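You operate a simulated robot arm through the tools that you are given. There is no shell and no other tool.

Carry out the task below with a simulated two-armed robot. There is one attempt and no reset: what you move stays moved.

## Task
Sweep the spilt soil into the green dustpan and tip it back into the soil tub.
Fine: use the green hand brush; brush and pan go back where they were. Set down upright: green hand brush. What is to be rubbed or washed off counts as gone when no trace of it is left.

It is judged by the outcome, as a careful person would: the job done as asked, and still so three seconds after it is handed in. It fails if anything else is knocked over, pushed out of place, dropped, spilled or broken.

## Robot
Two 7-joint arms with fingered hands on one trunk that stands fixed in place. Base frame: the origin is at the foot of the trunk, x ahead of it, y to its left, z up; the work surface is at about z = 900. Lengths are in mm, angles in rad, forces in N, time in s.
The left shoulder is at [80, 241, 1467], the right one opposite. Each reaches about 1128 mm from its shoulder. Payload 4.9 kg a hand.
The TCP of each hand is the grasp point between the finger pads, 32 mm short of the fingertips. In the tool frame z runs along the fingers and y along their closing line. The gripper opens to 200 mm; its body begins 89 mm behind the TCP. The gripper is a hand of 4 fingers: y runs from the thumb to the fingers, the wrist lies at [0, 0, -267] in the tool frame, and closing takes about 1.5 s.
Orientation is told as [roll, pitch, yaw] about the base's x, y, z axes, in that order, counted from this pose: with the fingers straight down and closing along the base's y, the tool's x points along the base's -x, its y along +y and its z along -z.

## Interface
- The arms move only by the tool servo_tool. It takes "left_rows", "right_rows" or both (then of equal length, played together; a hand with none holds still); each is a list of rows, each an object (a shift or turn left out is 0, a gripper value left out holds the last) with "travel": the shift along the tool's x, y, z in m, a list of three; "rotation": the turn, a rotation vector about the tool's x, y, z in rad, a list of three. In form: [{"travel": [x, y, z], "rotation": [rx, ry, rz]}, ...]. A call has 1 to 20 rows; each row shifts and turns the commanded pose from where the row before left it, along the tool's axes as they then stand. "left_fingers" and "right_fingers" are, for a hand that has rows, the closure in counts, from 0 (fully open) to 255 (shut), set as the call begins (left out, the last holds). Rows are played at 5 a second. More than 50 mm and 0.15 rad between two rows, or a gripper value outside its range, and nothing of the call is played. A pose out of reach is approached as far as the arm can. The call stops where the force on the tool passes 40 N (or 10 N more than at its start, if that is more) or the arm is blocked; 0.2 s more then pass. The fingers move at their own pace (about 72 mm/s each) and stop on an object; they squeeze with about 34 N. The grip force told is the motor's: it shows also when the fingers shut on nothing. Time passes only in rows, and 0.2 s behind the last, so rows that do not move let the fingers close. The reply holds the time, the measured pose of the TCP, the force on the tool along the base axes, the opening and the grip force, in the units named above and with some noise, with the torque about the TCP (base axes, N m) and any sound that the robot's microphone picked up.
- Cameras (640 x 400 px; columns grow to the right, rows downward): "scene" is now at [112.8, -28.6, 1661.2]; the picture's right is [-0.35, -0.94, 0.00], its down [-0.50, 0.19, -0.85] and it looks along [0.79, -0.30, -0.53] (base axes); focal length 283 px, centre (320, 200). "left" rides on the left gripper at [-69, -69, -116] in its tool frame; the picture's right is [0.71, -0.71, 0.00], its down [0.54, 0.54, -0.64] and it looks along [0.45, 0.46, 0.77] (tool axes); focal length 226 px, centre (320, 200). "right" rides on the right gripper at [69, -69, -116] in its tool frame; the picture's right is [0.71, 0.71, 0.00], its down [-0.54, 0.54, -0.64] and it looks along [-0.45, 0.45, 0.77] (tool axes); focal length 226 px, centre (320, 200). There is no depth. A picture from a camera that has moved, and an enlarged one, comes with that camera's place and axes in the base frame and with its lens. The place of the scene camera against the robot may be out by one fixed shift of up to 25 mm in any direction.
- snapshot(camera): a new picture of that camera. The clock stands still meanwhile.
- move_column(by): slides the trunk up (or, below 0, down) by that many mm; the arms and the scene camera ride with it, the base frame stays. It gives what a move gives, with no picture.
- finger_targets(finger1, finger2, finger3, thumb_bend, hand): sets how far each is bent, from 0 (flat) to 1 (curled in); at 0.3 the hand is open as for a grip, at 0.7 the pads meet at the TCP. One left out holds its place. A second passes; each finger stops where it meets its share of the squeeze, and holds until it gets a number again. A gripper value or a shape takes the hand back. It gives what a move gives, with no picture; readings hold the bend of each and the force on the fingers (four entries, about 0 where the hand has none), thumb and palm.
- preshape(shape, hand): the hand has 4 fingers and takes this shape, open, in about a second: jaw (thumb against the fingers, like two jaws); tri (thumb and two fingers); tip (a fingertip pinch); poke (one finger out to press); point (the index stretched); flat (the hand flat); cup (the hand cupped); fist (a fist). The gripper value then closes the fingers along that shape, each until it touches; the sizes above hold for jaw. It gives what a move gives, with no picture.
- turn_head(pan, tilt): turns the head with the scene camera to pan (to the left, within 1.501 rad either way) and tilt (down, from -0.506 to 1.204), counted from straight ahead of the robot. It gives what a move gives.
- enlarge(camera, box): a new picture of the part [left, top, right, bottom] of that camera's present view, enlarged. The clock stands still meanwhile.
- finish_job(): hands the job in; it is judged then, once.

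Nothing tells you positions but the pictures and the camera data. Unless the task says otherwise, let go and move clear before handing in.

The tools are called after "Request:" as name(argument=value, ...) on one line, values as JSON. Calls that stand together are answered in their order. servo_tool: Moves the arms, as the interface text tells. Its arguments: {"type":"object","properties":{"left_rows":{"type":"array","items":{"type":"object","properties":{"travel":{"type":"array","items":{"type":"number"}},"rotation":{"type":"array","items":{"type":"number"}}}}},"left_fingers":{"type":"number"},"right_rows":{"type":"array","items":{"type":"object","properties":{"travel":{"type":"array","items":{"type":"number"}},"rotation":{"type":"array","items":{"type":"number"}}}}},"right_fingers":{"type":"number"}},"required":[]} The other tools are called the same way: move_column (by) moves the trunk up or down; preshape (shape, hand) gives the hand a shape; finger_targets (finger1, finger2, finger3, thumb_bend, hand) moves the fingers one by one; turn_head (pan, tilt) turns the head that bears the scene camera; snapshot (camera) takes a picture; enlarge (camera, box) takes an enlarged picture of a part of a camera's view; finish_job () hands the job in.

At the start:

```text
time_s: 0.0
left_eef_pos: [776.1, 166.4, 1404.5]
left_ee_rot: [-0.001, 0.001, -0.001]
left_ft_force: [-1.0, 0.2, -0.1]
left_ft_torque: [-0.01, -0.01, 0.02]
left_grip_width: 200.0
left_grip_force: 0.0
left_shape: jaw
left_bend: [0.3, 0.3, 0.3, 0.3]
left_finger forces: [0.1, 0.0, 0.1, 0.0, 0.0, 0.0]
right_eef_pos: [605.1, -432.3, 1402.6]
right_ee_rot: [-0.001, 0.001, 0.002]
right_ft_force: [-0.2, 0.4, 0.1]
right_ft_torque: [-0.01, -0.01, 0.0]
right_grip_width: 199.6
right_grip_force: 0.1
right_shape: jaw
right_bend: [0.3, 0.3, 0.3, 0.3]
right_finger forces: [0.1, 0.1, 0.0, 0.0, 0.0, 0.1]
trunk travel left (down, up): [-375.0, 465.0]
head pan, tilt (commanded): [-0.363, 0.56]
```

scene: 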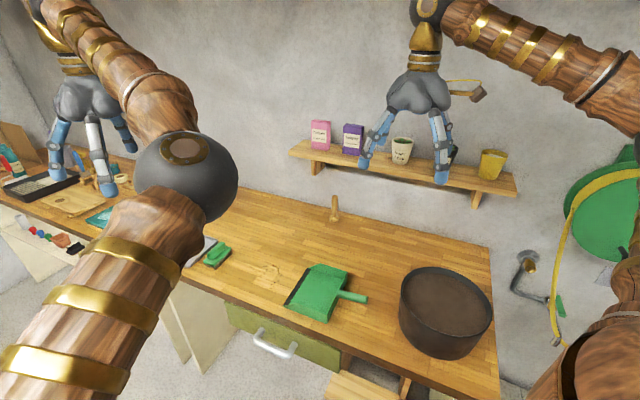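
right: 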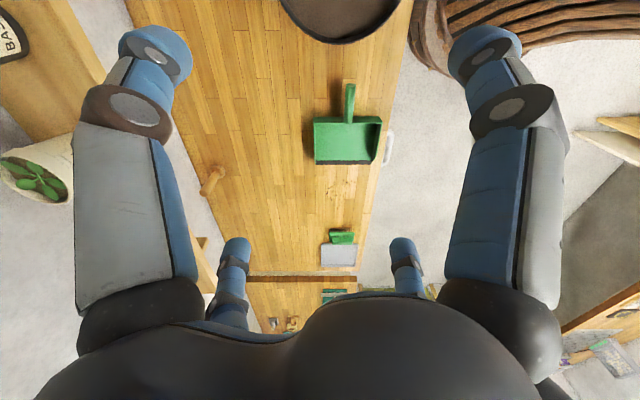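
left: 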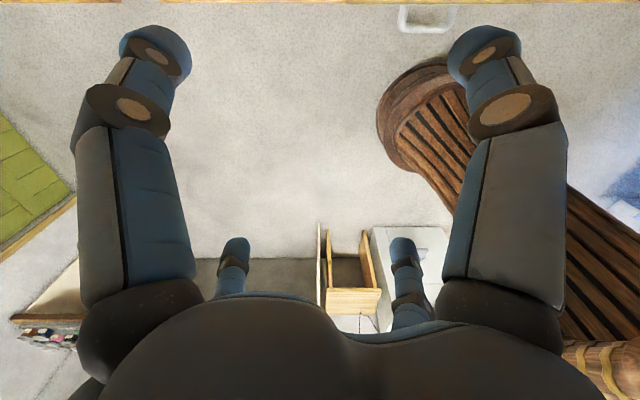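

I see a workbench with a green dustpan, a green hand brush on its left, some spilt crumbs of soil between them, and a dark round soil tub at the right. I'll look closer first.

Request:
enlarge(camera="scene", box=[180, 200, 380, 325])

Request:
enlarge(camera="right", box=[240, 60, 440, 300])

Request:
enlarge(camera="scene", box=[380, 230, 540, 400])

```text
3.20 times, centred on (280, 262) of scene
camera zoom: at [112.8, -28.6, 1661.2], right [-0.35, -0.94, 0.0], down [-0.5, 0.19, -0.85], along [0.79, -0.3, -0.53], focal length 906 px, centre (448, 0)
```

zoom: 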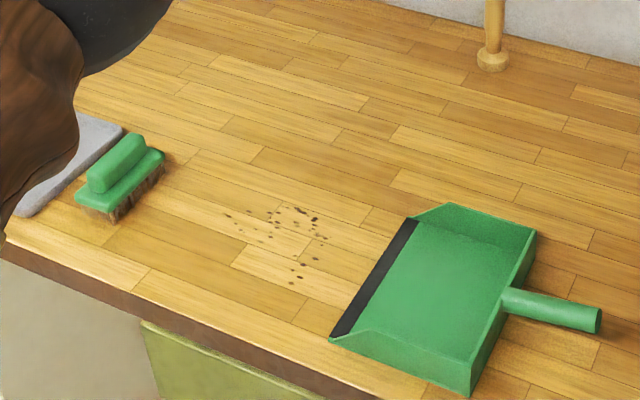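

```text
1.67 times, centred on (340, 180) of right
camera zoom: at [539.1, -500.9, 1518.6], right [-0.71, 0.71, 0.0], down [0.54, 0.54, 0.64], along [0.45, 0.45, -0.77], focal length 377 px, centre (287, 233)
```

zoom: 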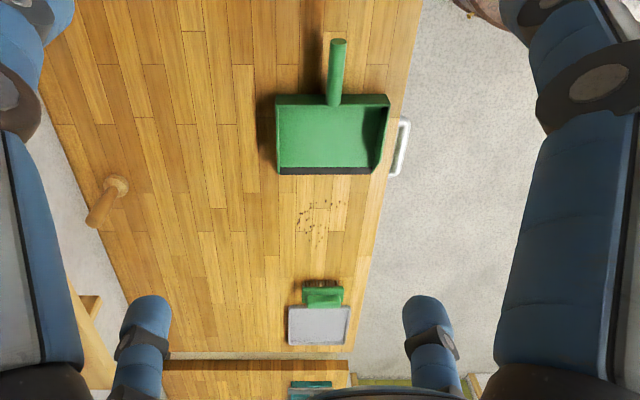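

```text
2.35 times, centred on (460, 315) of scene
camera zoom: at [112.8, -28.6, 1661.2], right [-0.35, -0.94, 0.0], down [-0.5, 0.19, -0.85], along [0.79, -0.3, -0.53], focal length 666 px, centre (-9, -71)
```

zoom: 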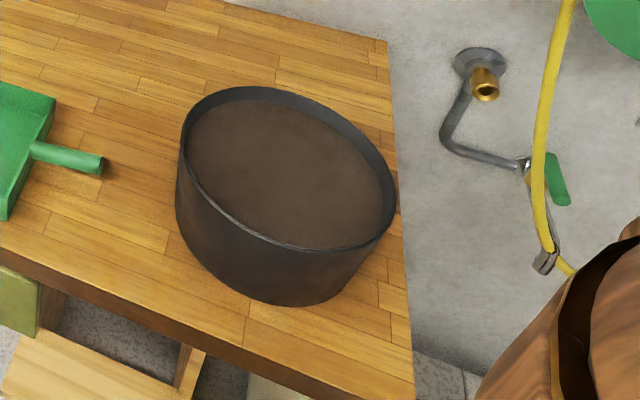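

The pan's lip faces the soil, the brush lies beyond the soil beside a grey pad, and the bench runs diagonally at 45° to the base axes. I'll turn the right hand to line up with the pan handle, and the left hand with the brush, partly descending to get better views.

Request:
servo_tool(right_rows=[{"travel": [0, 0, 0.03], "rotation": [0, 0, -0.131]}, {"travel": [0, 0, 0.03], "rotation": [0, 0, -0.131]}, {"travel": [0, 0, 0.03], "rotation": [0, 0, -0.131]}, {"travel": [0, 0, 0.03], "rotation": [0, 0, -0.131]}, {"travel": [0, 0, 0.03], "rotation": [0, 0, -0.131]}, {"travel": [0, 0, 0.03], "rotation": [0, 0, -0.131]}], left_rows=[{"travel": [0, 0, 0.02], "rotation": [0, 0, 0.131]}, {"travel": [0, 0, 0.02], "rotation": [0, 0, 0.131]}, {"travel": [0, 0, 0.02], "rotation": [0, 0, 0.131]}, {"travel": [0, 0, 0.02], "rotation": [0, 0, 0.131]}, {"travel": [0, 0, 0.02], "rotation": [0, 0, 0.131]}, {"travel": [0, 0, 0.02], "rotation": [0, 0, 0.131]}])

Request:
snapshot(camera="right")

Request:
snapshot(camera="left")

Request:
snapshot(camera="scene")

```text
time_s: 1.4
left_eef_pos: [776.4, 166.5, 1283.7]
left_ee_rot: [0.0, 0.002, -0.79]
left_ft_force: [-0.4, -0.9, 0.1]
left_ft_torque: [0.01, 0.01, -0.03]
left_grip_width: 199.7
left_grip_force: 0.0
left_shape: jaw
left_bend: [0.3, 0.3, 0.3, 0.3]
left_finger forces: [0.1, 0.0, 0.0, 0.0, 0.1, 0.0]
right_eef_pos: [605.3, -433.6, 1225.1]
right_ee_rot: [-0.002, 0.0, 0.787]
right_ft_force: [0.3, -0.2, 0.4]
right_ft_torque: [0.02, 0.02, 0.01]
right_grip_width: 200.1
right_grip_force: 0.1
right_shape: jaw
right_bend: [0.3, 0.3, 0.3, 0.3]
right_finger forces: [0.0, 0.0, 0.0, 0.0, 0.0, 0.0]
trunk travel left (down, up): [-375.0, 465.0]
head pan, tilt (commanded): [-0.363, 0.56]
```

```text
taken
camera right: at [607.1, -531.2, 1339.7], right [-1.0, 0.0, 0.0], down [0.0, 0.77, 0.64], along [0.0, 0.64, -0.77], focal length 226 px, centre (320, 200)
```

right: 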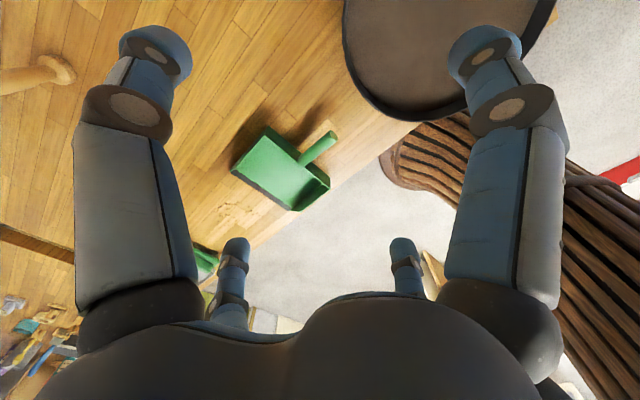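

```text
taken
camera left: at [775.6, 69.0, 1399.6], right [-1.0, 0.0, 0.0], down [0.0, 0.77, 0.64], along [0.0, 0.64, -0.77], focal length 226 px, centre (320, 200)
```

left: 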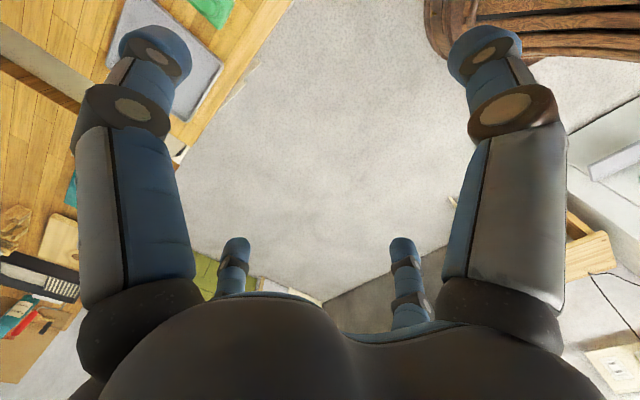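

```text
taken
camera scene: at [113.6, -28.9, 1661.2], right [-0.35, -0.94, 0.0], down [-0.5, 0.19, -0.85], along [0.79, -0.3, -0.53], focal length 283 px, centre (320, 200)
```

scene: 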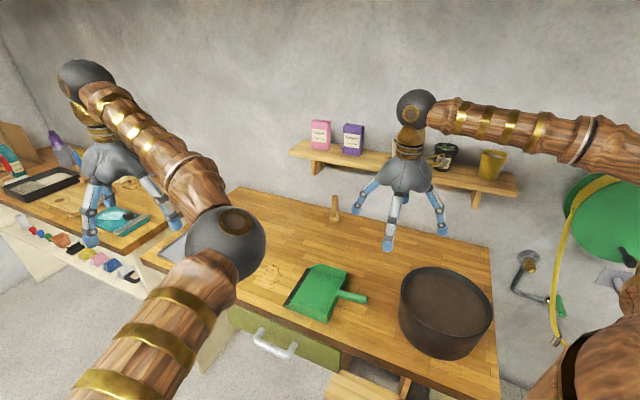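

The hands have turned as wanted. Now I'll enlarge the pan in the right wrist view to measure it precisely.

Request:
enlarge(camera="right", box=[200, 110, 360, 230])

Request:
enlarge(camera="right", box=[330, 0, 570, 140])

Request:
enlarge(camera="scene", box=[260, 240, 500, 370])

```text
3.33 times, centred on (280, 170) of right
camera zoom: at [607.1, -531.2, 1339.7], right [-1.0, 0.0, 0.0], down [0.0, 0.77, 0.64], along [0.0, 0.64, -0.77], focal length 754 px, centre (453, 300)
```

zoom: 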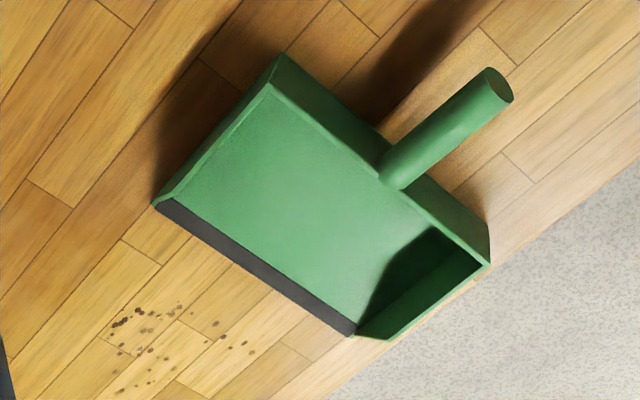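

```text
2.67 times, centred on (450, 70) of right
camera zoom: at [607.1, -531.2, 1339.7], right [-1.0, 0.0, 0.0], down [0.0, 0.77, 0.64], along [0.0, 0.64, -0.77], focal length 603 px, centre (-27, 547)
```

zoom: 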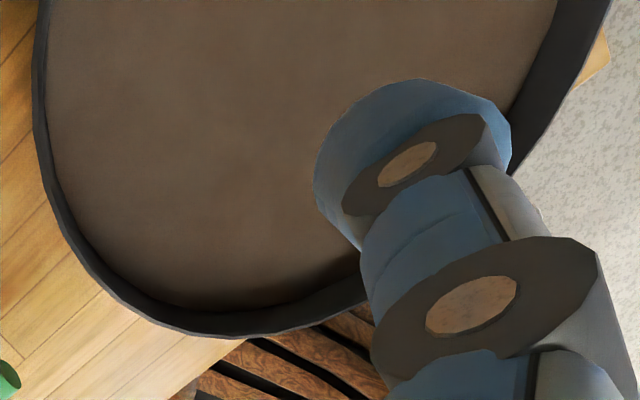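

```text
2.67 times, centred on (380, 305) of scene
camera zoom: at [113.6, -28.9, 1661.2], right [-0.35, -0.94, 0.0], down [-0.5, 0.19, -0.85], along [0.79, -0.3, -0.53], focal length 755 px, centre (160, -80)
```

zoom: 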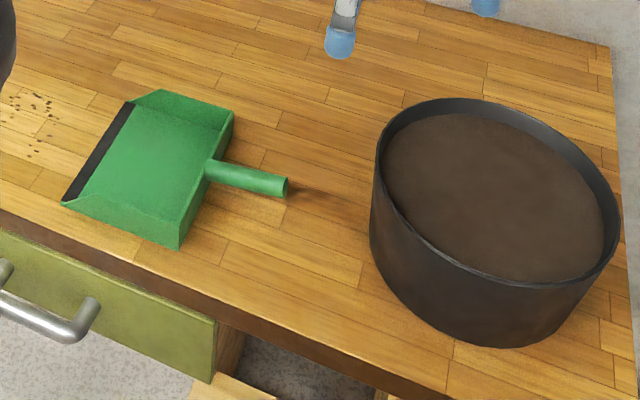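

The pan's handle sits well off the bench (roughly z≈940–950) at about (608, −325). Before grasping, I need to understand the hand's finger layout.

Request:
enlarge(camera="scene", box=[330, 80, 470, 260])

Request:
enlarge(camera="scene", box=[60, 100, 220, 260])

Request:
preshape(hand="left", shape="tip")

Request:
snapshot(camera="left")

Request:
enlarge(camera="scene", box=[60, 100, 220, 260])

```text
2.22 times, centred on (400, 170) of scene
camera zoom: at [113.6, -28.9, 1661.2], right [-0.35, -0.94, 0.0], down [-0.5, 0.19, -0.85], along [0.79, -0.3, -0.53], focal length 629 px, centre (142, 267)
```

zoom: 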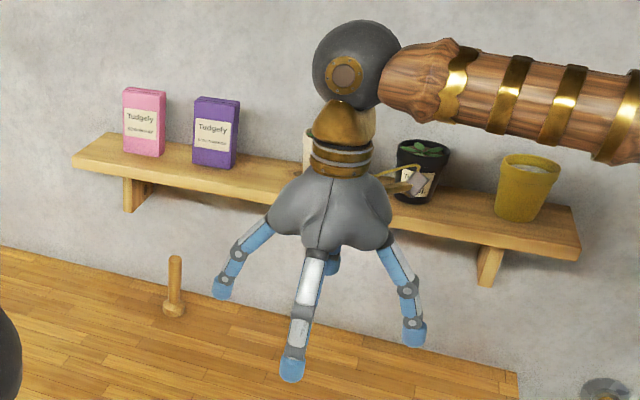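

```text
2.50 times, centred on (140, 180) of scene
camera zoom: at [113.6, -28.9, 1661.2], right [-0.35, -0.94, 0.0], down [-0.5, 0.19, -0.85], along [0.79, -0.3, -0.53], focal length 708 px, centre (770, 250)
```

zoom: 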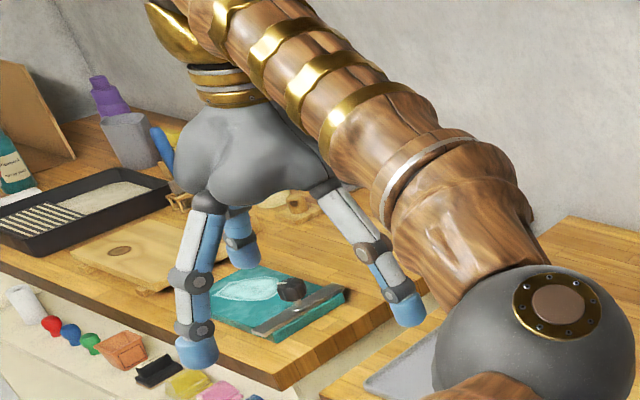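

```text
time_s: 2.3
left_eef_pos: [776.4, 167.5, 1284.6]
left_ee_rot: [0.002, 0.001, -0.787]
left_ft_force: [-0.2, 0.7, 0.8]
left_ft_torque: [0.0, 0.02, 0.0]
left_grip_width: 200.1
left_grip_force: 0.0
left_shape: tip
left_bend: [0.16, 0.3, 0.16, 0.3]
left_finger forces: [0.0, 0.1, 0.1, 0.0, 0.0, 0.0]
right_eef_pos: [604.3, -433.5, 1224.0]
right_ee_rot: [-0.002, 0.0, 0.785]
right_ft_force: [-0.1, 0.7, 1.1]
right_ft_torque: [-0.05, -0.02, 0.0]
right_grip_width: 200.1
right_grip_force: 0.0
right_shape: jaw
right_bend: [0.3, 0.3, 0.3, 0.3]
right_finger forces: [0.0, 0.0, 0.1, 0.0, 0.0, 0.0]
trunk travel left (down, up): [-375.0, 465.0]
head pan, tilt (commanded): [-0.363, 0.56]
```

```text
taken
camera left: at [775.1, 69.4, 1400.1], right [-1.0, 0.0, 0.0], down [0.0, 0.77, 0.64], along [0.0, 0.64, -0.77], focal length 226 px, centre (320, 200)
```

left: 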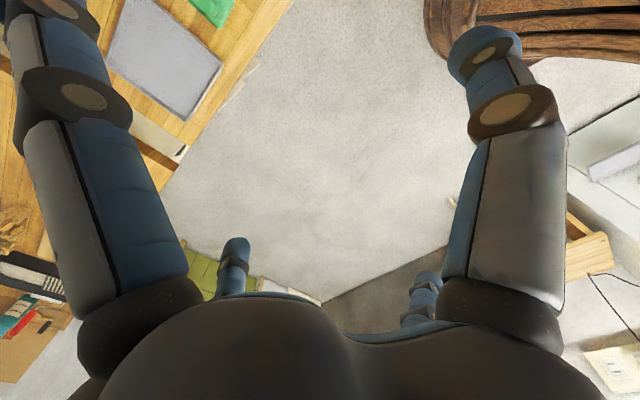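

```text
2.50 times, centred on (140, 180) of scene
camera zoom: at [112.6, -28.5, 1661.2], right [-0.35, -0.94, 0.0], down [-0.5, 0.19, -0.85], along [0.79, -0.3, -0.53], focal length 708 px, centre (770, 250)
```

zoom: 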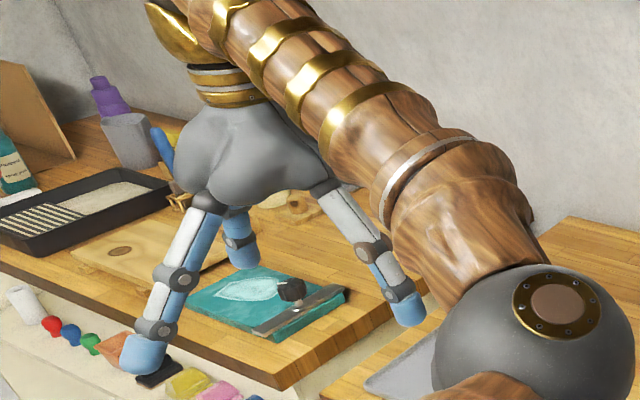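

The hand is a four-digit cross claw (thumb −y, finger2 +y, finger1/3 along ±x). I'll set the left hand back to jaw and bring both hands above brush and pan handle for close views.

Request:
preshape(hand="left", shape="jaw")

Request:
servo_tool(left_rows=[{"travel": [-0.0458, 0.0116, 0.0268]}, {"travel": [-0.0458, 0.0116, 0.0268]}, {"travel": [-0.0458, 0.0116, 0.0268]}, {"travel": [-0.0458, 0.0116, 0.0268]}, {"travel": [-0.0458, 0.0116, 0.0268]}], right_rows=[{"travel": [-0.0157, 0.0149, 0.024]}, {"travel": [-0.0157, 0.0149, 0.024]}, {"travel": [-0.0157, 0.0149, 0.024]}, {"travel": [-0.0157, 0.0149, 0.024]}, {"travel": [-0.0157, 0.0149, 0.024]}])

Request:
snapshot(camera="left")

Request:
snapshot(camera="right")

Request:
snapshot(camera="scene")

```text
time_s: 3.2
left_eef_pos: [777.0, 166.4, 1284.6]
left_ee_rot: [-0.001, -0.001, -0.788]
left_ft_force: [0.3, 0.0, 0.4]
left_ft_torque: [0.01, -0.02, 0.0]
left_grip_width: 199.9
left_grip_force: 0.0
left_shape: jaw
left_bend: [0.3, 0.3, 0.3, 0.3]
left_finger forces: [0.1, 0.1, 0.0, 0.0, 0.0, 0.1]
right_eef_pos: [604.6, -433.9, 1225.6]
right_ee_rot: [-0.001, 0.001, 0.785]
right_ft_force: [-0.5, 0.0, -0.6]
right_ft_torque: [0.02, 0.0, 0.01]
right_grip_width: 200.0
right_grip_force: 0.0
right_shape: jaw
right_bend: [0.3, 0.3, 0.3, 0.3]
right_finger forces: [0.1, 0.0, 0.0, 0.0, 0.0, 0.1]
trunk travel left (down, up): [-375.0, 465.0]
head pan, tilt (commanded): [-0.363, 0.56]
```

```text
refused: row 1 steps farther than a row can; nothing moved
```

```text
taken
camera left: at [775.4, 69.2, 1400.0], right [-1.0, 0.0, 0.0], down [0.0, 0.77, 0.64], along [0.0, 0.64, -0.77], focal length 226 px, centre (320, 200)
```

left: 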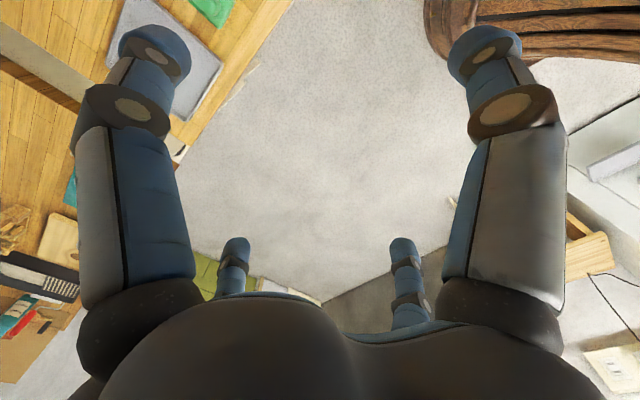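

```text
taken
camera right: at [606.2, -531.0, 1340.3], right [-1.0, 0.0, 0.0], down [0.0, 0.77, 0.64], along [0.0, 0.64, -0.77], focal length 226 px, centre (320, 200)
```

right: 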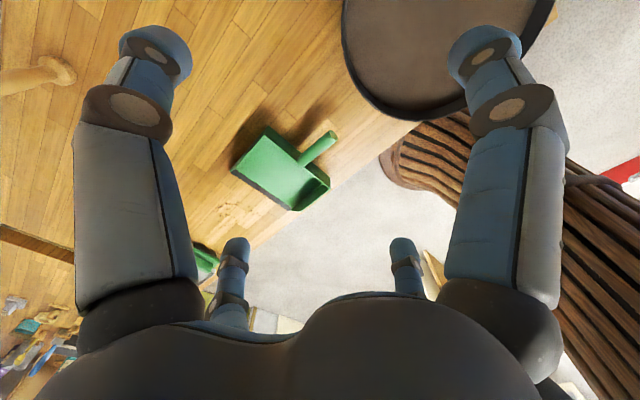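

```text
taken
camera scene: at [112.8, -28.7, 1661.2], right [-0.35, -0.94, 0.0], down [-0.5, 0.19, -0.85], along [0.79, -0.3, -0.53], focal length 283 px, centre (320, 200)
```

scene: 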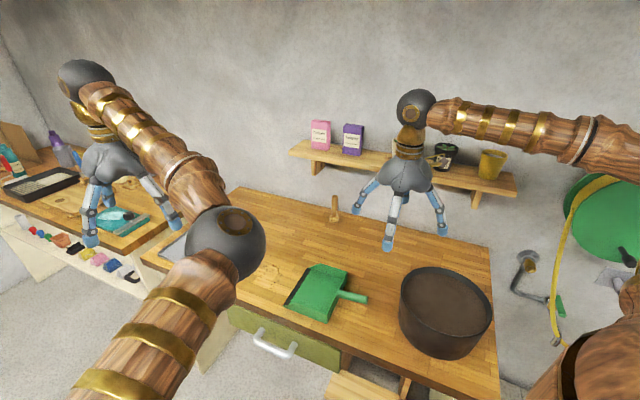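

The row step was too long; I'll split it finer.

Request:
servo_tool(left_rows=[{"travel": [-0.0382, 0.0097, 0.0223]}, {"travel": [-0.0382, 0.0097, 0.0223]}, {"travel": [-0.0382, 0.0097, 0.0223]}, {"travel": [-0.0382, 0.0097, 0.0223]}, {"travel": [-0.0382, 0.0097, 0.0223]}, {"travel": [-0.0382, 0.0097, 0.0223]}], right_rows=[{"travel": [-0.0131, 0.0124, 0.02]}, {"travel": [-0.0131, 0.0124, 0.02]}, {"travel": [-0.0131, 0.0124, 0.02]}, {"travel": [-0.0131, 0.0124, 0.02]}, {"travel": [-0.0131, 0.0124, 0.02]}, {"travel": [-0.0131, 0.0124, 0.02]}])

Request:
snapshot(camera="left")

Request:
snapshot(camera="right")

Request:
snapshot(camera="scene")

```text
time_s: 4.6
left_eef_pos: [919.4, 46.8, 1162.3]
left_ee_rot: [0.0, 0.001, -0.787]
left_ft_force: [-0.3, 0.5, -0.1]
left_ft_torque: [0.06, 0.03, 0.02]
left_grip_width: 200.0
left_grip_force: 0.2
left_shape: jaw
left_bend: [0.3, 0.3, 0.3, 0.3]
left_finger forces: [0.0, 0.0, 0.0, 0.0, 0.1, 0.1]
left hand out of reach, approached as far as the arm can: row 5, 6
right_eef_pos: [609.8, -325.3, 1101.4]
right_ee_rot: [0.001, 0.001, 0.786]
right_ft_force: [0.8, 0.1, 0.6]
right_ft_torque: [0.01, 0.01, -0.01]
right_grip_width: 199.7
right_grip_force: 0.2
right_shape: jaw
right_bend: [0.3, 0.3, 0.3, 0.3]
right_finger forces: [0.1, 0.0, 0.0, 0.0, 0.1, 0.0]
trunk travel left (down, up): [-375.0, 465.0]
head pan, tilt (commanded): [-0.363, 0.56]
```

```text
taken
camera left: at [919.2, -52.0, 1277.2], right [-1.0, 0.0, 0.0], down [0.0, 0.77, 0.64], along [0.0, 0.64, -0.77], focal length 226 px, centre (320, 200)
```

left: 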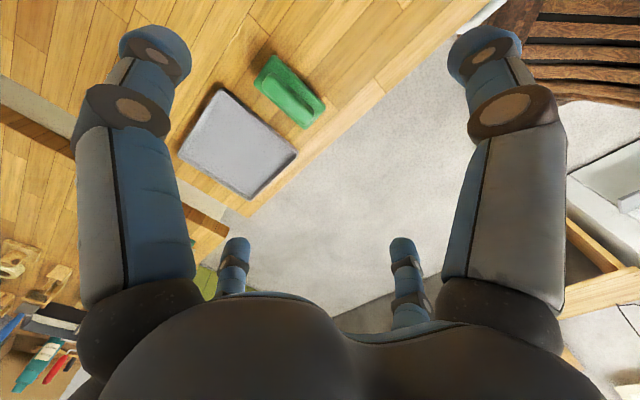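

```text
taken
camera right: at [611.1, -423.3, 1217.0], right [-1.0, 0.0, 0.0], down [0.0, 0.77, 0.64], along [0.0, 0.64, -0.77], focal length 226 px, centre (320, 200)
```

right: 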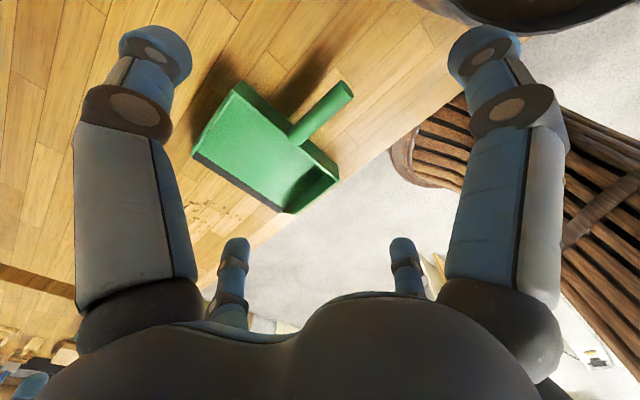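

```text
taken
camera scene: at [113.8, -30.5, 1661.1], right [-0.36, -0.93, 0.0], down [-0.5, 0.19, -0.85], along [0.79, -0.3, -0.53], focal length 283 px, centre (320, 200)
```

scene: 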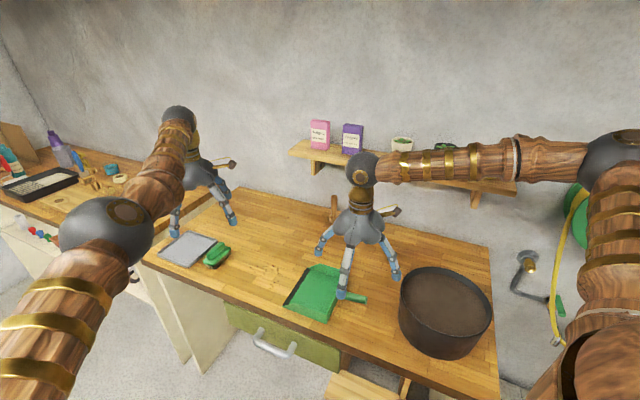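

The brush is at about (960, 32), beyond the left arm's reach with a vertical hand, so I'll need to lower the trunk and tilt the hand. Let me zoom on the brush and the handle for their sizes.

Request:
enlarge(camera="left", box=[170, 30, 350, 210])

Request:
enlarge(camera="scene", box=[140, 210, 260, 285])

Request:
enlarge(camera="right", box=[180, 60, 380, 230])

```text
2.22 times, centred on (260, 120) of left
camera zoom: at [919.2, -52.0, 1277.2], right [-1.0, 0.0, 0.0], down [0.0, 0.77, 0.64], along [0.0, 0.64, -0.77], focal length 502 px, centre (453, 378)
```

zoom: 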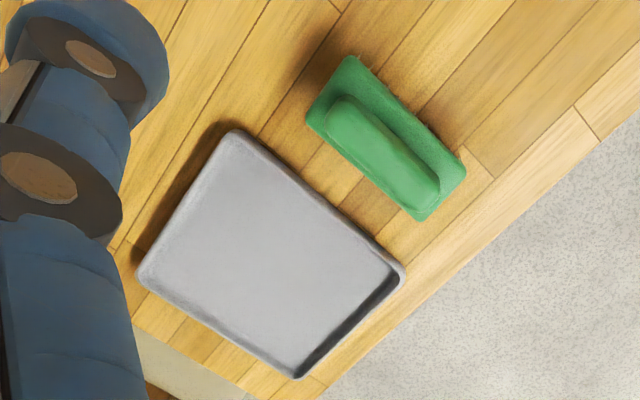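

```text
5.33 times, centred on (200, 248) of scene
camera zoom: at [113.8, -30.5, 1661.1], right [-0.36, -0.93, 0.0], down [-0.5, 0.19, -0.85], along [0.79, -0.3, -0.53], focal length 1509 px, centre (960, -53)
```

zoom: 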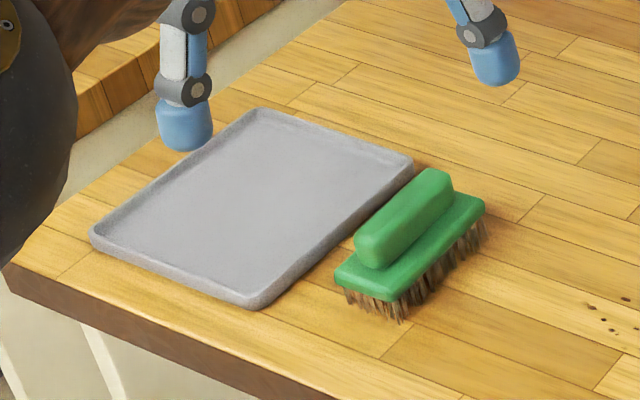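

```text
2.35 times, centred on (280, 145) of right
camera zoom: at [611.1, -423.3, 1217.0], right [-1.0, 0.0, 0.0], down [0.0, 0.77, 0.64], along [0.0, 0.64, -0.77], focal length 532 px, centre (414, 329)
```

zoom: 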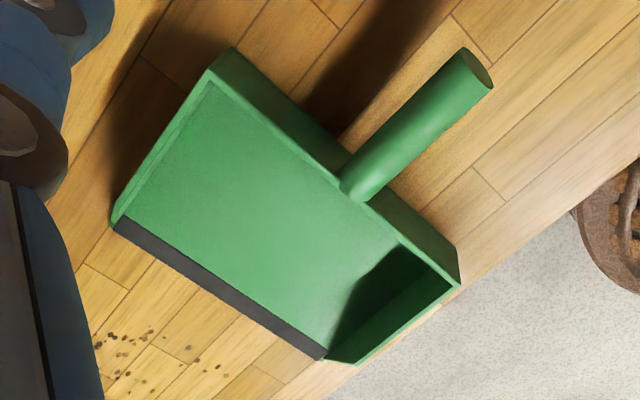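

The brush plate spans about 51×95 mm with a narrow bar on top; its centre is near (960, 40) and the grey tray is ~40 mm beyond it. I'll test how far finger1 and finger3 splay so that a tilted pinch can clear the bench.

Request:
finger_targets(hand="left", finger1=0.0, finger3=0.5)

Request:
snapshot(camera="left")

Request:
enlarge(camera="scene", box=[120, 90, 280, 250])

```text
time_s: 5.6
left_eef_pos: [919.2, 48.6, 1161.4]
left_ee_rot: [0.0, 0.0, -0.787]
left_ft_force: [1.3, -1.0, 1.0]
left_ft_torque: [0.03, -0.02, -0.01]
left_grip_width: 163.8
left_grip_force: 0.0
left_shape: fingers
left_bend: [0.01, 0.3, 0.5, 0.3]
left_finger forces: [0.1, 0.0, 0.0, 0.0, 0.0, 0.0]
right_eef_pos: [608.9, -324.1, 1102.4]
right_ee_rot: [0.001, 0.001, 0.786]
right_ft_force: [0.2, 0.9, 0.3]
right_ft_torque: [-0.02, -0.05, 0.02]
right_grip_width: 199.8
right_grip_force: 0.1
right_shape: jaw
right_bend: [0.3, 0.3, 0.3, 0.3]
right_finger forces: [0.0, 0.0, 0.0, 0.0, 0.1, 0.1]
trunk travel left (down, up): [-375.0, 465.0]
head pan, tilt (commanded): [-0.363, 0.56]
```

```text
taken
camera left: at [918.5, -49.7, 1278.1], right [-1.0, 0.0, 0.0], down [0.0, 0.77, 0.64], along [0.0, 0.64, -0.77], focal length 226 px, centre (320, 200)
```

left: 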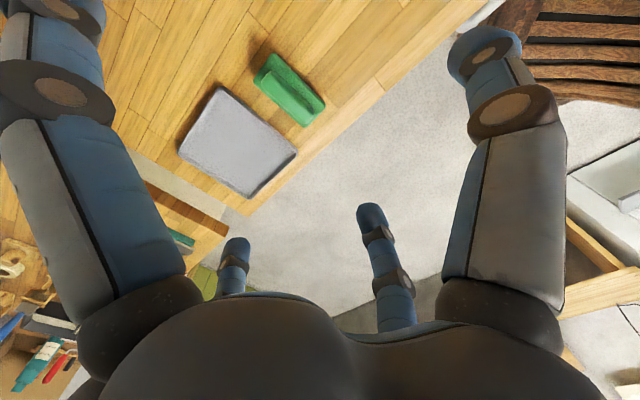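

```text
2.50 times, centred on (200, 170) of scene
camera zoom: at [112.9, -28.8, 1661.2], right [-0.35, -0.94, 0.0], down [-0.5, 0.19, -0.85], along [0.79, -0.3, -0.53], focal length 708 px, centre (620, 275)
```

zoom: 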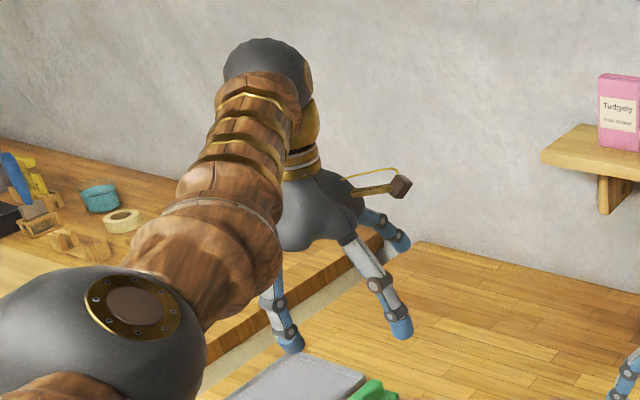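

Finger1 is the −x digit and finger3 the +x digit. I'll check where finger3 goes when fully curled.

Request:
finger_targets(hand="left", finger1=0.3, finger3=1.0)

Request:
snapshot(camera="left")

Request:
enlarge(camera="scene", box=[120, 90, 280, 250])

```text
time_s: 6.6
left_eef_pos: [920.7, 49.7, 1163.6]
left_ee_rot: [-0.001, 0.0, -0.786]
left_ft_force: [-0.2, -0.6, -0.7]
left_ft_torque: [-0.02, 0.01, 0.0]
left_grip_width: 140.1
left_grip_force: 0.0
left_shape: fingers
left_bend: [0.3, 0.3, 1.0, 0.3]
left_finger forces: [0.0, 0.0, 0.0, 0.1, 0.0, 0.0]
right_eef_pos: [609.0, -323.5, 1101.2]
right_ee_rot: [-0.001, -0.001, 0.786]
right_ft_force: [-0.1, -0.2, -0.1]
right_ft_torque: [0.03, 0.01, -0.02]
right_grip_width: 200.0
right_grip_force: 0.1
right_shape: jaw
right_bend: [0.3, 0.3, 0.3, 0.3]
right_finger forces: [0.0, 0.0, 0.1, 0.0, 0.0, 0.1]
trunk travel left (down, up): [-375.0, 465.0]
head pan, tilt (commanded): [-0.363, 0.56]
```

```text
taken
camera left: at [918.4, -49.5, 1278.2], right [-1.0, 0.0, 0.0], down [0.0, 0.77, 0.64], along [0.0, 0.64, -0.77], focal length 226 px, centre (320, 200)
```

left: 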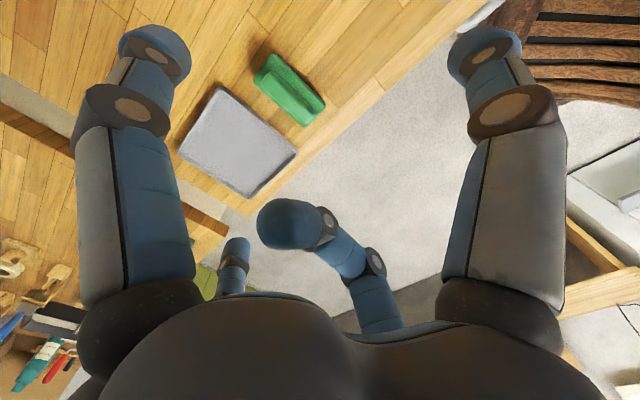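

```text
2.50 times, centred on (200, 170) of scene
camera zoom: at [112.8, -28.4, 1661.2], right [-0.35, -0.94, 0.0], down [-0.5, 0.19, -0.85], along [0.79, -0.3, -0.53], focal length 708 px, centre (620, 275)
```

zoom: 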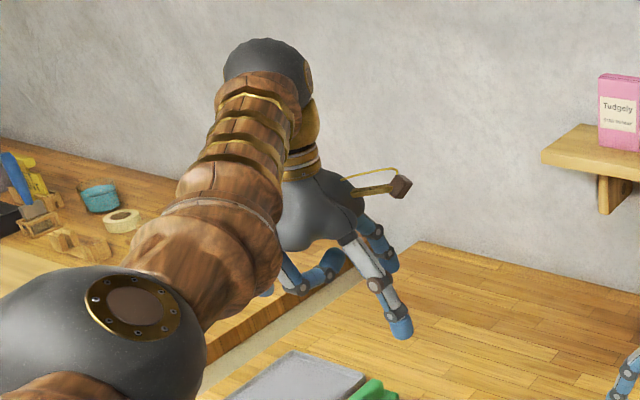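

Curled, finger3 stays tucked near the palm, leaving a clean thumb–finger2 pinch. Now I'll retract and raise both hands, then lower the trunk 250 mm so the left arm can reach the brush with only a slight tilt.

Request:
servo_tool(left_rows=[{"travel": [0.02, 0, -0.04]}, {"travel": [0.02, 0, -0.04]}, {"travel": [0.02, 0, -0.04]}, {"travel": [0.02, 0, -0.04]}, {"travel": [0.02, 0, -0.04]}], right_rows=[{"travel": [0, 0, -0.045]}, {"travel": [0, 0, -0.045]}, {"travel": [0, 0, -0.045]}, {"travel": [0, 0, -0.045]}, {"travel": [0, 0, -0.045]}])

Request:
move_column(by=-250)

Request:
snapshot(camera="scene")

```text
time_s: 7.8
left_eef_pos: [845.5, 118.7, 1365.0]
left_ee_rot: [0.001, -0.002, -0.788]
left_ft_force: [0.1, 0.0, -1.0]
left_ft_torque: [-0.03, -0.05, 0.01]
left_grip_width: 140.4
left_grip_force: 0.0
left_shape: fingers
left_bend: [0.3, 0.3, 1.0, 0.3]
left_finger forces: [0.0, 0.0, 0.0, 0.0, 0.1, 0.1]
right_eef_pos: [605.0, -321.8, 1328.8]
right_ee_rot: [-0.001, 0.001, 0.786]
right_ft_force: [-1.0, 0.2, 0.5]
right_ft_torque: [-0.04, -0.01, 0.0]
right_grip_width: 200.0
right_grip_force: 0.1
right_shape: jaw
right_bend: [0.3, 0.3, 0.3, 0.3]
right_finger forces: [0.0, 0.1, 0.0, 0.0, 0.0, 0.0]
trunk travel left (down, up): [-375.0, 465.0]
head pan, tilt (commanded): [-0.363, 0.56]
```

```text
time_s: 10.4
left_eef_pos: [847.1, 116.9, 1113.4]
left_ee_rot: [0.001, 0.0, -0.788]
left_ft_force: [-0.2, 0.3, 0.3]
left_ft_torque: [-0.02, -0.02, 0.01]
left_grip_width: 140.4
left_grip_force: 0.0
left_shape: fingers
left_bend: [0.3, 0.3, 1.0, 0.3]
left_finger forces: [0.0, 0.0, 0.1, 0.1, 0.0, 0.0]
right_eef_pos: [608.4, -322.2, 1076.7]
right_ee_rot: [0.001, 0.0, 0.788]
right_ft_force: [0.1, 0.5, -0.9]
right_ft_torque: [0.01, -0.05, -0.02]
right_grip_width: 199.9
right_grip_force: 0.0
right_shape: jaw
right_bend: [0.3, 0.3, 0.3, 0.3]
right_finger forces: [0.0, 0.0, 0.0, 0.1, 0.1, 0.0]
trunk travel left (down, up): [-125.0, 715.0]
head pan, tilt (commanded): [-0.363, 0.56]
```

```text
taken
camera scene: at [112.6, -28.5, 1411.3], right [-0.35, -0.94, 0.0], down [-0.5, 0.19, -0.85], along [0.79, -0.3, -0.53], focal length 283 px, centre (320, 200)
```

scene: 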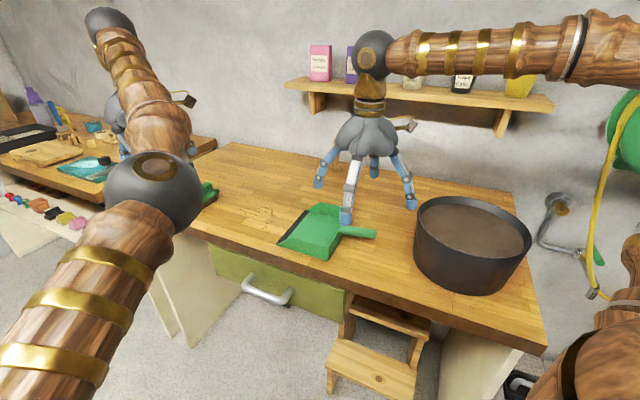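

The hands are clear. Before gripping anything, I'll test with the empty right hand whether the arm can do the pouring tilt over the tub.

Request:
servo_tool(right_rows=[{"travel": [0, 0, -0.04]}, {"travel": [0, 0, -0.04]}, {"travel": [0.0367, -0.0048, -0.0083]}, {"travel": [0.0367, -0.0048, -0.0083]}, {"travel": [0.0367, -0.0048, -0.0083]}, {"travel": [0.0367, -0.0048, -0.0083]}, {"travel": [0.0367, -0.0048, -0.0083]}, {"travel": [0.0367, -0.0048, -0.0083]}, {"travel": [0.0367, -0.0048, -0.0083]}, {"travel": [0.0367, -0.0048, -0.0083]}, {"travel": [0.0367, -0.0048, -0.0083]}, {"travel": [0.0367, -0.0048, -0.0083]}])

Request:
servo_tool(right_rows=[{"rotation": [0, 0.13, 0]}, {"rotation": [0, 0.13, 0]}, {"rotation": [0, 0.13, 0]}, {"rotation": [0, 0.13, 0]}, {"rotation": [0, 0.13, 0]}, {"rotation": [0, 0.13, 0]}, {"rotation": [0, 0.13, 0]}, {"rotation": [0, 0.13, 0]}])

Request:
snapshot(camera="scene")

```text
time_s: 13.0
left_eef_pos: [846.8, 116.7, 1114.1]
left_ee_rot: [0.003, 0.0, -0.788]
left_ft_force: [-0.6, 0.6, 0.1]
left_ft_torque: [0.01, -0.01, 0.0]
left_grip_width: 140.1
left_grip_force: 0.1
left_shape: fingers
left_bend: [0.3, 0.3, 1.0, 0.3]
left_finger forces: [0.2, 0.0, 0.1, 0.1, 0.1, 0.0]
right_eef_pos: [380.7, -617.7, 1239.4]
right_ee_rot: [0.0, -0.001, 0.786]
right_ft_force: [0.2, 1.0, 0.2]
right_ft_torque: [0.03, -0.04, -0.02]
right_grip_width: 199.6
right_grip_force: 0.1
right_shape: jaw
right_bend: [0.3, 0.3, 0.3, 0.3]
right_finger forces: [0.0, 0.0, 0.1, 0.0, 0.1, 0.1]
trunk travel left (down, up): [-125.0, 715.0]
head pan, tilt (commanded): [-0.363, 0.56]
```

```text
time_s: 14.7
left_eef_pos: [848.2, 122.1, 1113.1]
left_ee_rot: [-0.006, -0.001, -0.789]
left_ft_force: [0.0, -0.6, -0.5]
left_ft_torque: [0.08, -0.01, -0.02]
left_grip_width: 140.1
left_grip_force: 0.1
left_shape: fingers
left_bend: [0.3, 0.3, 1.0, 0.3]
left_finger forces: [0.0, 0.0, 0.0, 0.0, 0.0, 0.0]
right_eef_pos: [375.2, -671.6, 1055.8]
right_ee_rot: [-0.031, 0.924, 0.777]
right_ft_force: [13.3, 31.2, 43.4]
right_ft_torque: [6.6, -3.66, 0.57]
right_grip_width: 200.0
right_grip_force: 0.0
right_shape: jaw
right_bend: [0.3, 0.3, 0.13, 0.3]
right_finger forces: [0.1, 0.1, 68.4, 0.1, 0.0, 0.0]
right hand out of reach, approached as far as the arm can: row 2, 3, 4, 5, 6, 7, 8
trunk travel left (down, up): [-125.0, 715.0]
head pan, tilt (commanded): [-0.363, 0.56]
stopped in row 8 (right hand): the force on the tool passed its limit at 118 N (the readings are from after the stop); the commanded pose is now the measured one
```

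```text
taken
camera scene: at [112.8, -20.1, 1412.0], right [-0.35, -0.94, 0.01], down [-0.5, 0.18, -0.85], along [0.79, -0.3, -0.53], focal length 283 px, centre (320, 200)
```

scene: 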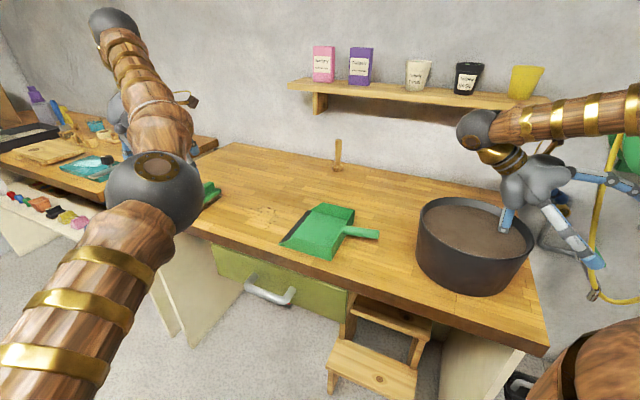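

The arm couldn't tilt that way there and sagged, so a finger touched the tub. I'll back straight up carefully, un-tilt, and check whether the tub moved.

Request:
servo_tool(right_rows=[{"travel": [0.008, 0, -0.006]}, {"travel": [0.012, 0, -0.009]}, {"travel": [0.02, 0, -0.015]}, {"travel": [0.03, 0, -0.024]}, {"travel": [0.03, 0, -0.024]}])

Request:
snapshot(camera="scene")

Request:
enlarge(camera="scene", box=[380, 160, 560, 320])

```text
time_s: 15.9
left_eef_pos: [846.6, 122.4, 1113.8]
left_ee_rot: [-0.001, -0.002, -0.789]
left_ft_force: [0.6, -0.2, 1.1]
left_ft_torque: [-0.02, 0.01, -0.03]
left_grip_width: 140.2
left_grip_force: 0.0
left_shape: fingers
left_bend: [0.3, 0.3, 1.0, 0.3]
left_finger forces: [0.0, 0.0, 0.1, 0.0, 0.1, 0.0]
right_eef_pos: [372.2, -671.7, 1056.7]
right_ee_rot: [-0.031, 0.933, 0.774]
right_ft_force: [13.1, 30.7, 46.6]
right_ft_torque: [6.76, -4.03, 0.48]
right_grip_width: 200.1
right_grip_force: 0.1
right_shape: jaw
right_bend: [0.3, 0.3, 0.0, 0.3]
right_finger forces: [0.0, 0.0, 73.3, 0.1, 0.0, 0.0]
right hand out of reach, approached as far as the arm can: row 1, 2, 3, 4, 5
trunk travel left (down, up): [-125.0, 715.0]
head pan, tilt (commanded): [-0.363, 0.56]
```

```text
taken
camera scene: at [111.3, -20.5, 1411.6], right [-0.35, -0.94, 0.01], down [-0.5, 0.18, -0.85], along [0.79, -0.3, -0.53], focal length 283 px, centre (320, 200)
```

scene: 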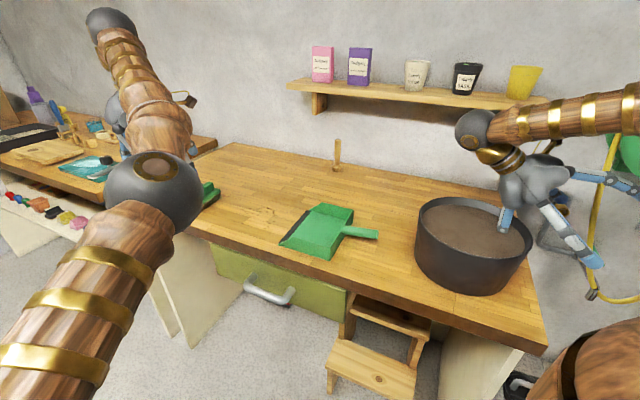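

```text
2.50 times, centred on (470, 240) of scene
camera zoom: at [111.3, -20.5, 1411.6], right [-0.35, -0.94, 0.01], down [-0.5, 0.18, -0.85], along [0.79, -0.3, -0.53], focal length 708 px, centre (-55, 100)
```

zoom: 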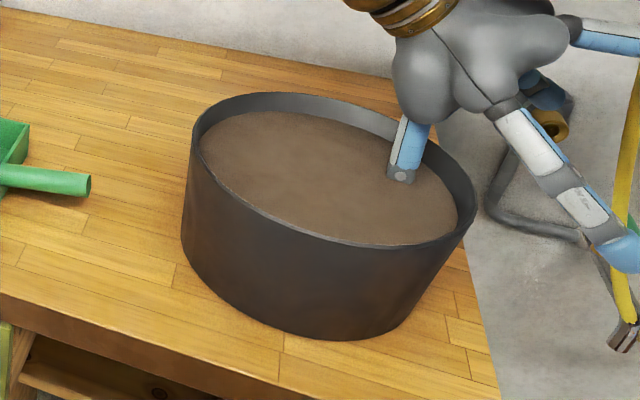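

The pose is stuck at a joint limit, so the arm can't lift by itself; I'll lift with the trunk, which is a clean vertical move out of the tub.

Request:
move_column(by=60)

Request:
snapshot(camera="scene")

```text
time_s: 16.9
left_eef_pos: [847.8, 118.1, 1170.7]
left_ee_rot: [-0.003, 0.002, -0.791]
left_ft_force: [-0.4, -0.2, -0.9]
left_ft_torque: [0.02, -0.02, 0.01]
left_grip_width: 140.6
left_grip_force: 0.0
left_shape: fingers
left_bend: [0.3, 0.3, 1.0, 0.3]
left_finger forces: [0.1, 0.0, 0.0, 0.0, 0.0, 0.1]
right_eef_pos: [373.6, -676.8, 1111.3]
right_ee_rot: [-0.02, 0.934, 0.779]
right_ft_force: [6.2, 18.0, -4.8]
right_ft_torque: [1.79, -0.41, 0.56]
right_grip_width: 199.9
right_grip_force: 0.0
right_shape: jaw
right_bend: [0.3, 0.3, 0.0, 0.3]
right_finger forces: [0.1, 0.0, 18.6, 0.0, 0.0, 0.0]
trunk travel left (down, up): [-185.0, 655.0]
head pan, tilt (commanded): [-0.363, 0.56]
```

```text
taken
camera scene: at [114.6, -26.5, 1471.1], right [-0.35, -0.94, 0.0], down [-0.5, 0.19, -0.85], along [0.79, -0.3, -0.53], focal length 283 px, centre (320, 200)
```

scene: 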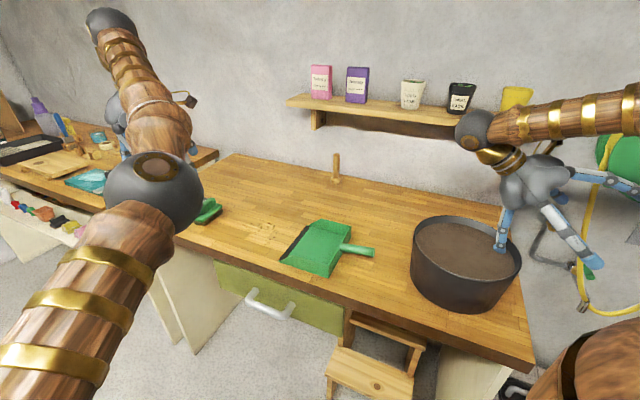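

Request:
move_column(by=120)

Request:
snapshot(camera="scene")

```text
time_s: 18.4
left_eef_pos: [848.2, 114.9, 1292.7]
left_ee_rot: [0.0, 0.002, -0.789]
left_ft_force: [0.2, -0.1, 0.0]
left_ft_torque: [0.01, 0.02, 0.0]
left_grip_width: 140.2
left_grip_force: 0.1
left_shape: fingers
left_bend: [0.3, 0.3, 1.0, 0.3]
left_finger forces: [0.1, 0.0, 0.1, 0.1, 0.0, 0.0]
right_eef_pos: [373.3, -678.4, 1231.5]
right_ee_rot: [-0.015, 0.932, 0.78]
right_ft_force: [0.0, 0.1, -0.5]
right_ft_torque: [-0.01, 0.01, -0.01]
right_grip_width: 200.0
right_grip_force: 0.1
right_shape: jaw
right_bend: [0.3, 0.3, 0.3, 0.3]
right_finger forces: [0.1, 0.0, 0.0, 0.1, 0.0, 0.0]
trunk travel left (down, up): [-305.0, 535.0]
head pan, tilt (commanded): [-0.363, 0.56]
```

```text
taken
camera scene: at [113.1, -29.0, 1591.1], right [-0.35, -0.93, 0.0], down [-0.5, 0.19, -0.85], along [0.79, -0.3, -0.53], focal length 283 px, centre (320, 200)
```

scene: 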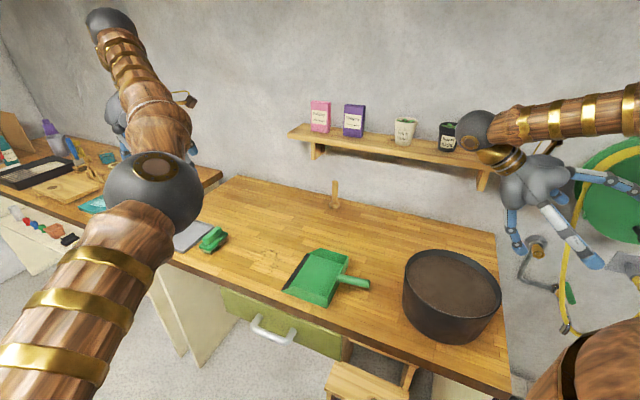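

The hand is free of the tub. I'll return the trunk to its starting height so I can compare the tub pixel-for-pixel with the first picture.

Request:
move_column(by=70)

Request:
enlarge(camera="scene", box=[380, 230, 540, 400])

Request:
enlarge(camera="scene", box=[180, 200, 380, 325])

```text
time_s: 19.4
left_eef_pos: [847.4, 115.6, 1363.0]
left_ee_rot: [0.001, 0.001, -0.788]
left_ft_force: [0.8, 0.7, 0.1]
left_ft_torque: [0.01, 0.01, -0.01]
left_grip_width: 140.1
left_grip_force: 0.1
left_shape: fingers
left_bend: [0.3, 0.3, 1.0, 0.3]
left_finger forces: [0.1, 0.0, 0.1, 0.1, 0.0, 0.0]
right_eef_pos: [372.3, -678.2, 1301.0]
right_ee_rot: [-0.018, 0.93, 0.783]
right_ft_force: [0.6, 0.4, -0.3]
right_ft_torque: [0.0, 0.01, 0.01]
right_grip_width: 199.8
right_grip_force: 0.1
right_shape: jaw
right_bend: [0.3, 0.3, 0.3, 0.3]
right_finger forces: [0.0, 0.1, 0.0, 0.1, 0.0, 0.1]
trunk travel left (down, up): [-375.0, 465.0]
head pan, tilt (commanded): [-0.363, 0.56]
```

```text
2.35 times, centred on (460, 315) of scene
camera zoom: at [112.8, -28.8, 1661.1], right [-0.35, -0.94, 0.0], down [-0.5, 0.19, -0.85], along [0.79, -0.3, -0.53], focal length 666 px, centre (-9, -71)
```

zoom: 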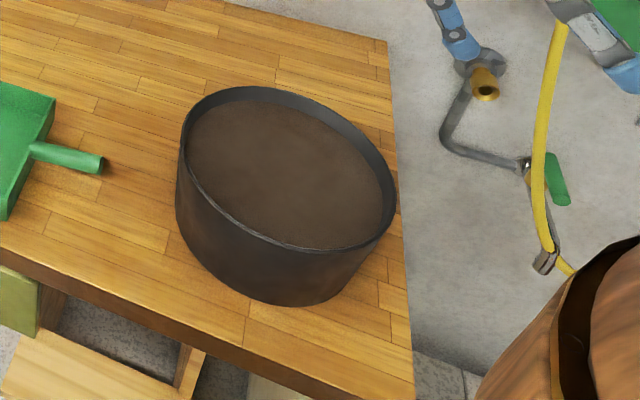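

```text
3.20 times, centred on (280, 262) of scene
camera zoom: at [112.8, -28.8, 1661.1], right [-0.35, -0.94, 0.0], down [-0.5, 0.19, -0.85], along [0.79, -0.3, -0.53], focal length 906 px, centre (448, 0)
```

zoom: 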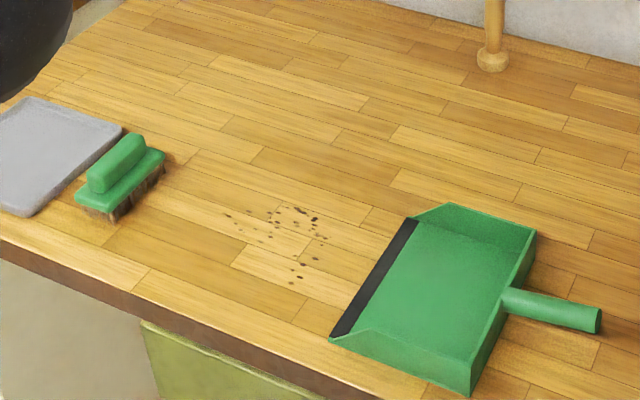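

The tub is exactly where it was and the soil surface is unmarked. Now, high above everything, I'll un-tilt the right hand and look for a yaw where the pouring tilt is comfortable.

Request:
servo_tool(right_rows=[{"travel": [0, 0, 0], "rotation": [0, -0.1, 0]}, {"travel": [0.0, 0, -0.01], "rotation": [0, -0.13, 0]}, {"travel": [0, 0, -0.01], "rotation": [0, -0.13, 0]}, {"travel": [0, 0, -0.01], "rotation": [0, -0.13, 0]}, {"travel": [0, 0, -0.01], "rotation": [0, -0.13, 0]}, {"travel": [0, 0, -0.01], "rotation": [0, -0.13, 0]}, {"travel": [0, 0, -0.01], "rotation": [0, -0.13, 0]}, {"travel": [0, 0, -0.01], "rotation": [0, -0.05, 0]}])

```text
time_s: 21.2
left_eef_pos: [846.6, 114.9, 1362.8]
left_ee_rot: [0.0, 0.004, -0.789]
left_ft_force: [0.1, 0.5, -0.2]
left_ft_torque: [-0.01, -0.04, -0.01]
left_grip_width: 140.2
left_grip_force: 0.0
left_shape: fingers
left_bend: [0.3, 0.3, 1.0, 0.3]
left_finger forces: [0.0, 0.1, 0.1, 0.1, 0.0, 0.0]
right_eef_pos: [392.3, -658.3, 1362.9]
right_ee_rot: [-0.011, -0.002, 0.795]
right_ft_force: [-0.2, 0.2, 0.3]
right_ft_torque: [-0.03, 0.01, 0.02]
right_grip_width: 200.0
right_grip_force: 0.0
right_shape: jaw
right_bend: [0.3, 0.3, 0.3, 0.3]
right_finger forces: [0.0, 0.1, 0.0, 0.0, 0.0, 0.0]
trunk travel left (down, up): [-375.0, 465.0]
head pan, tilt (commanded): [-0.363, 0.56]
```

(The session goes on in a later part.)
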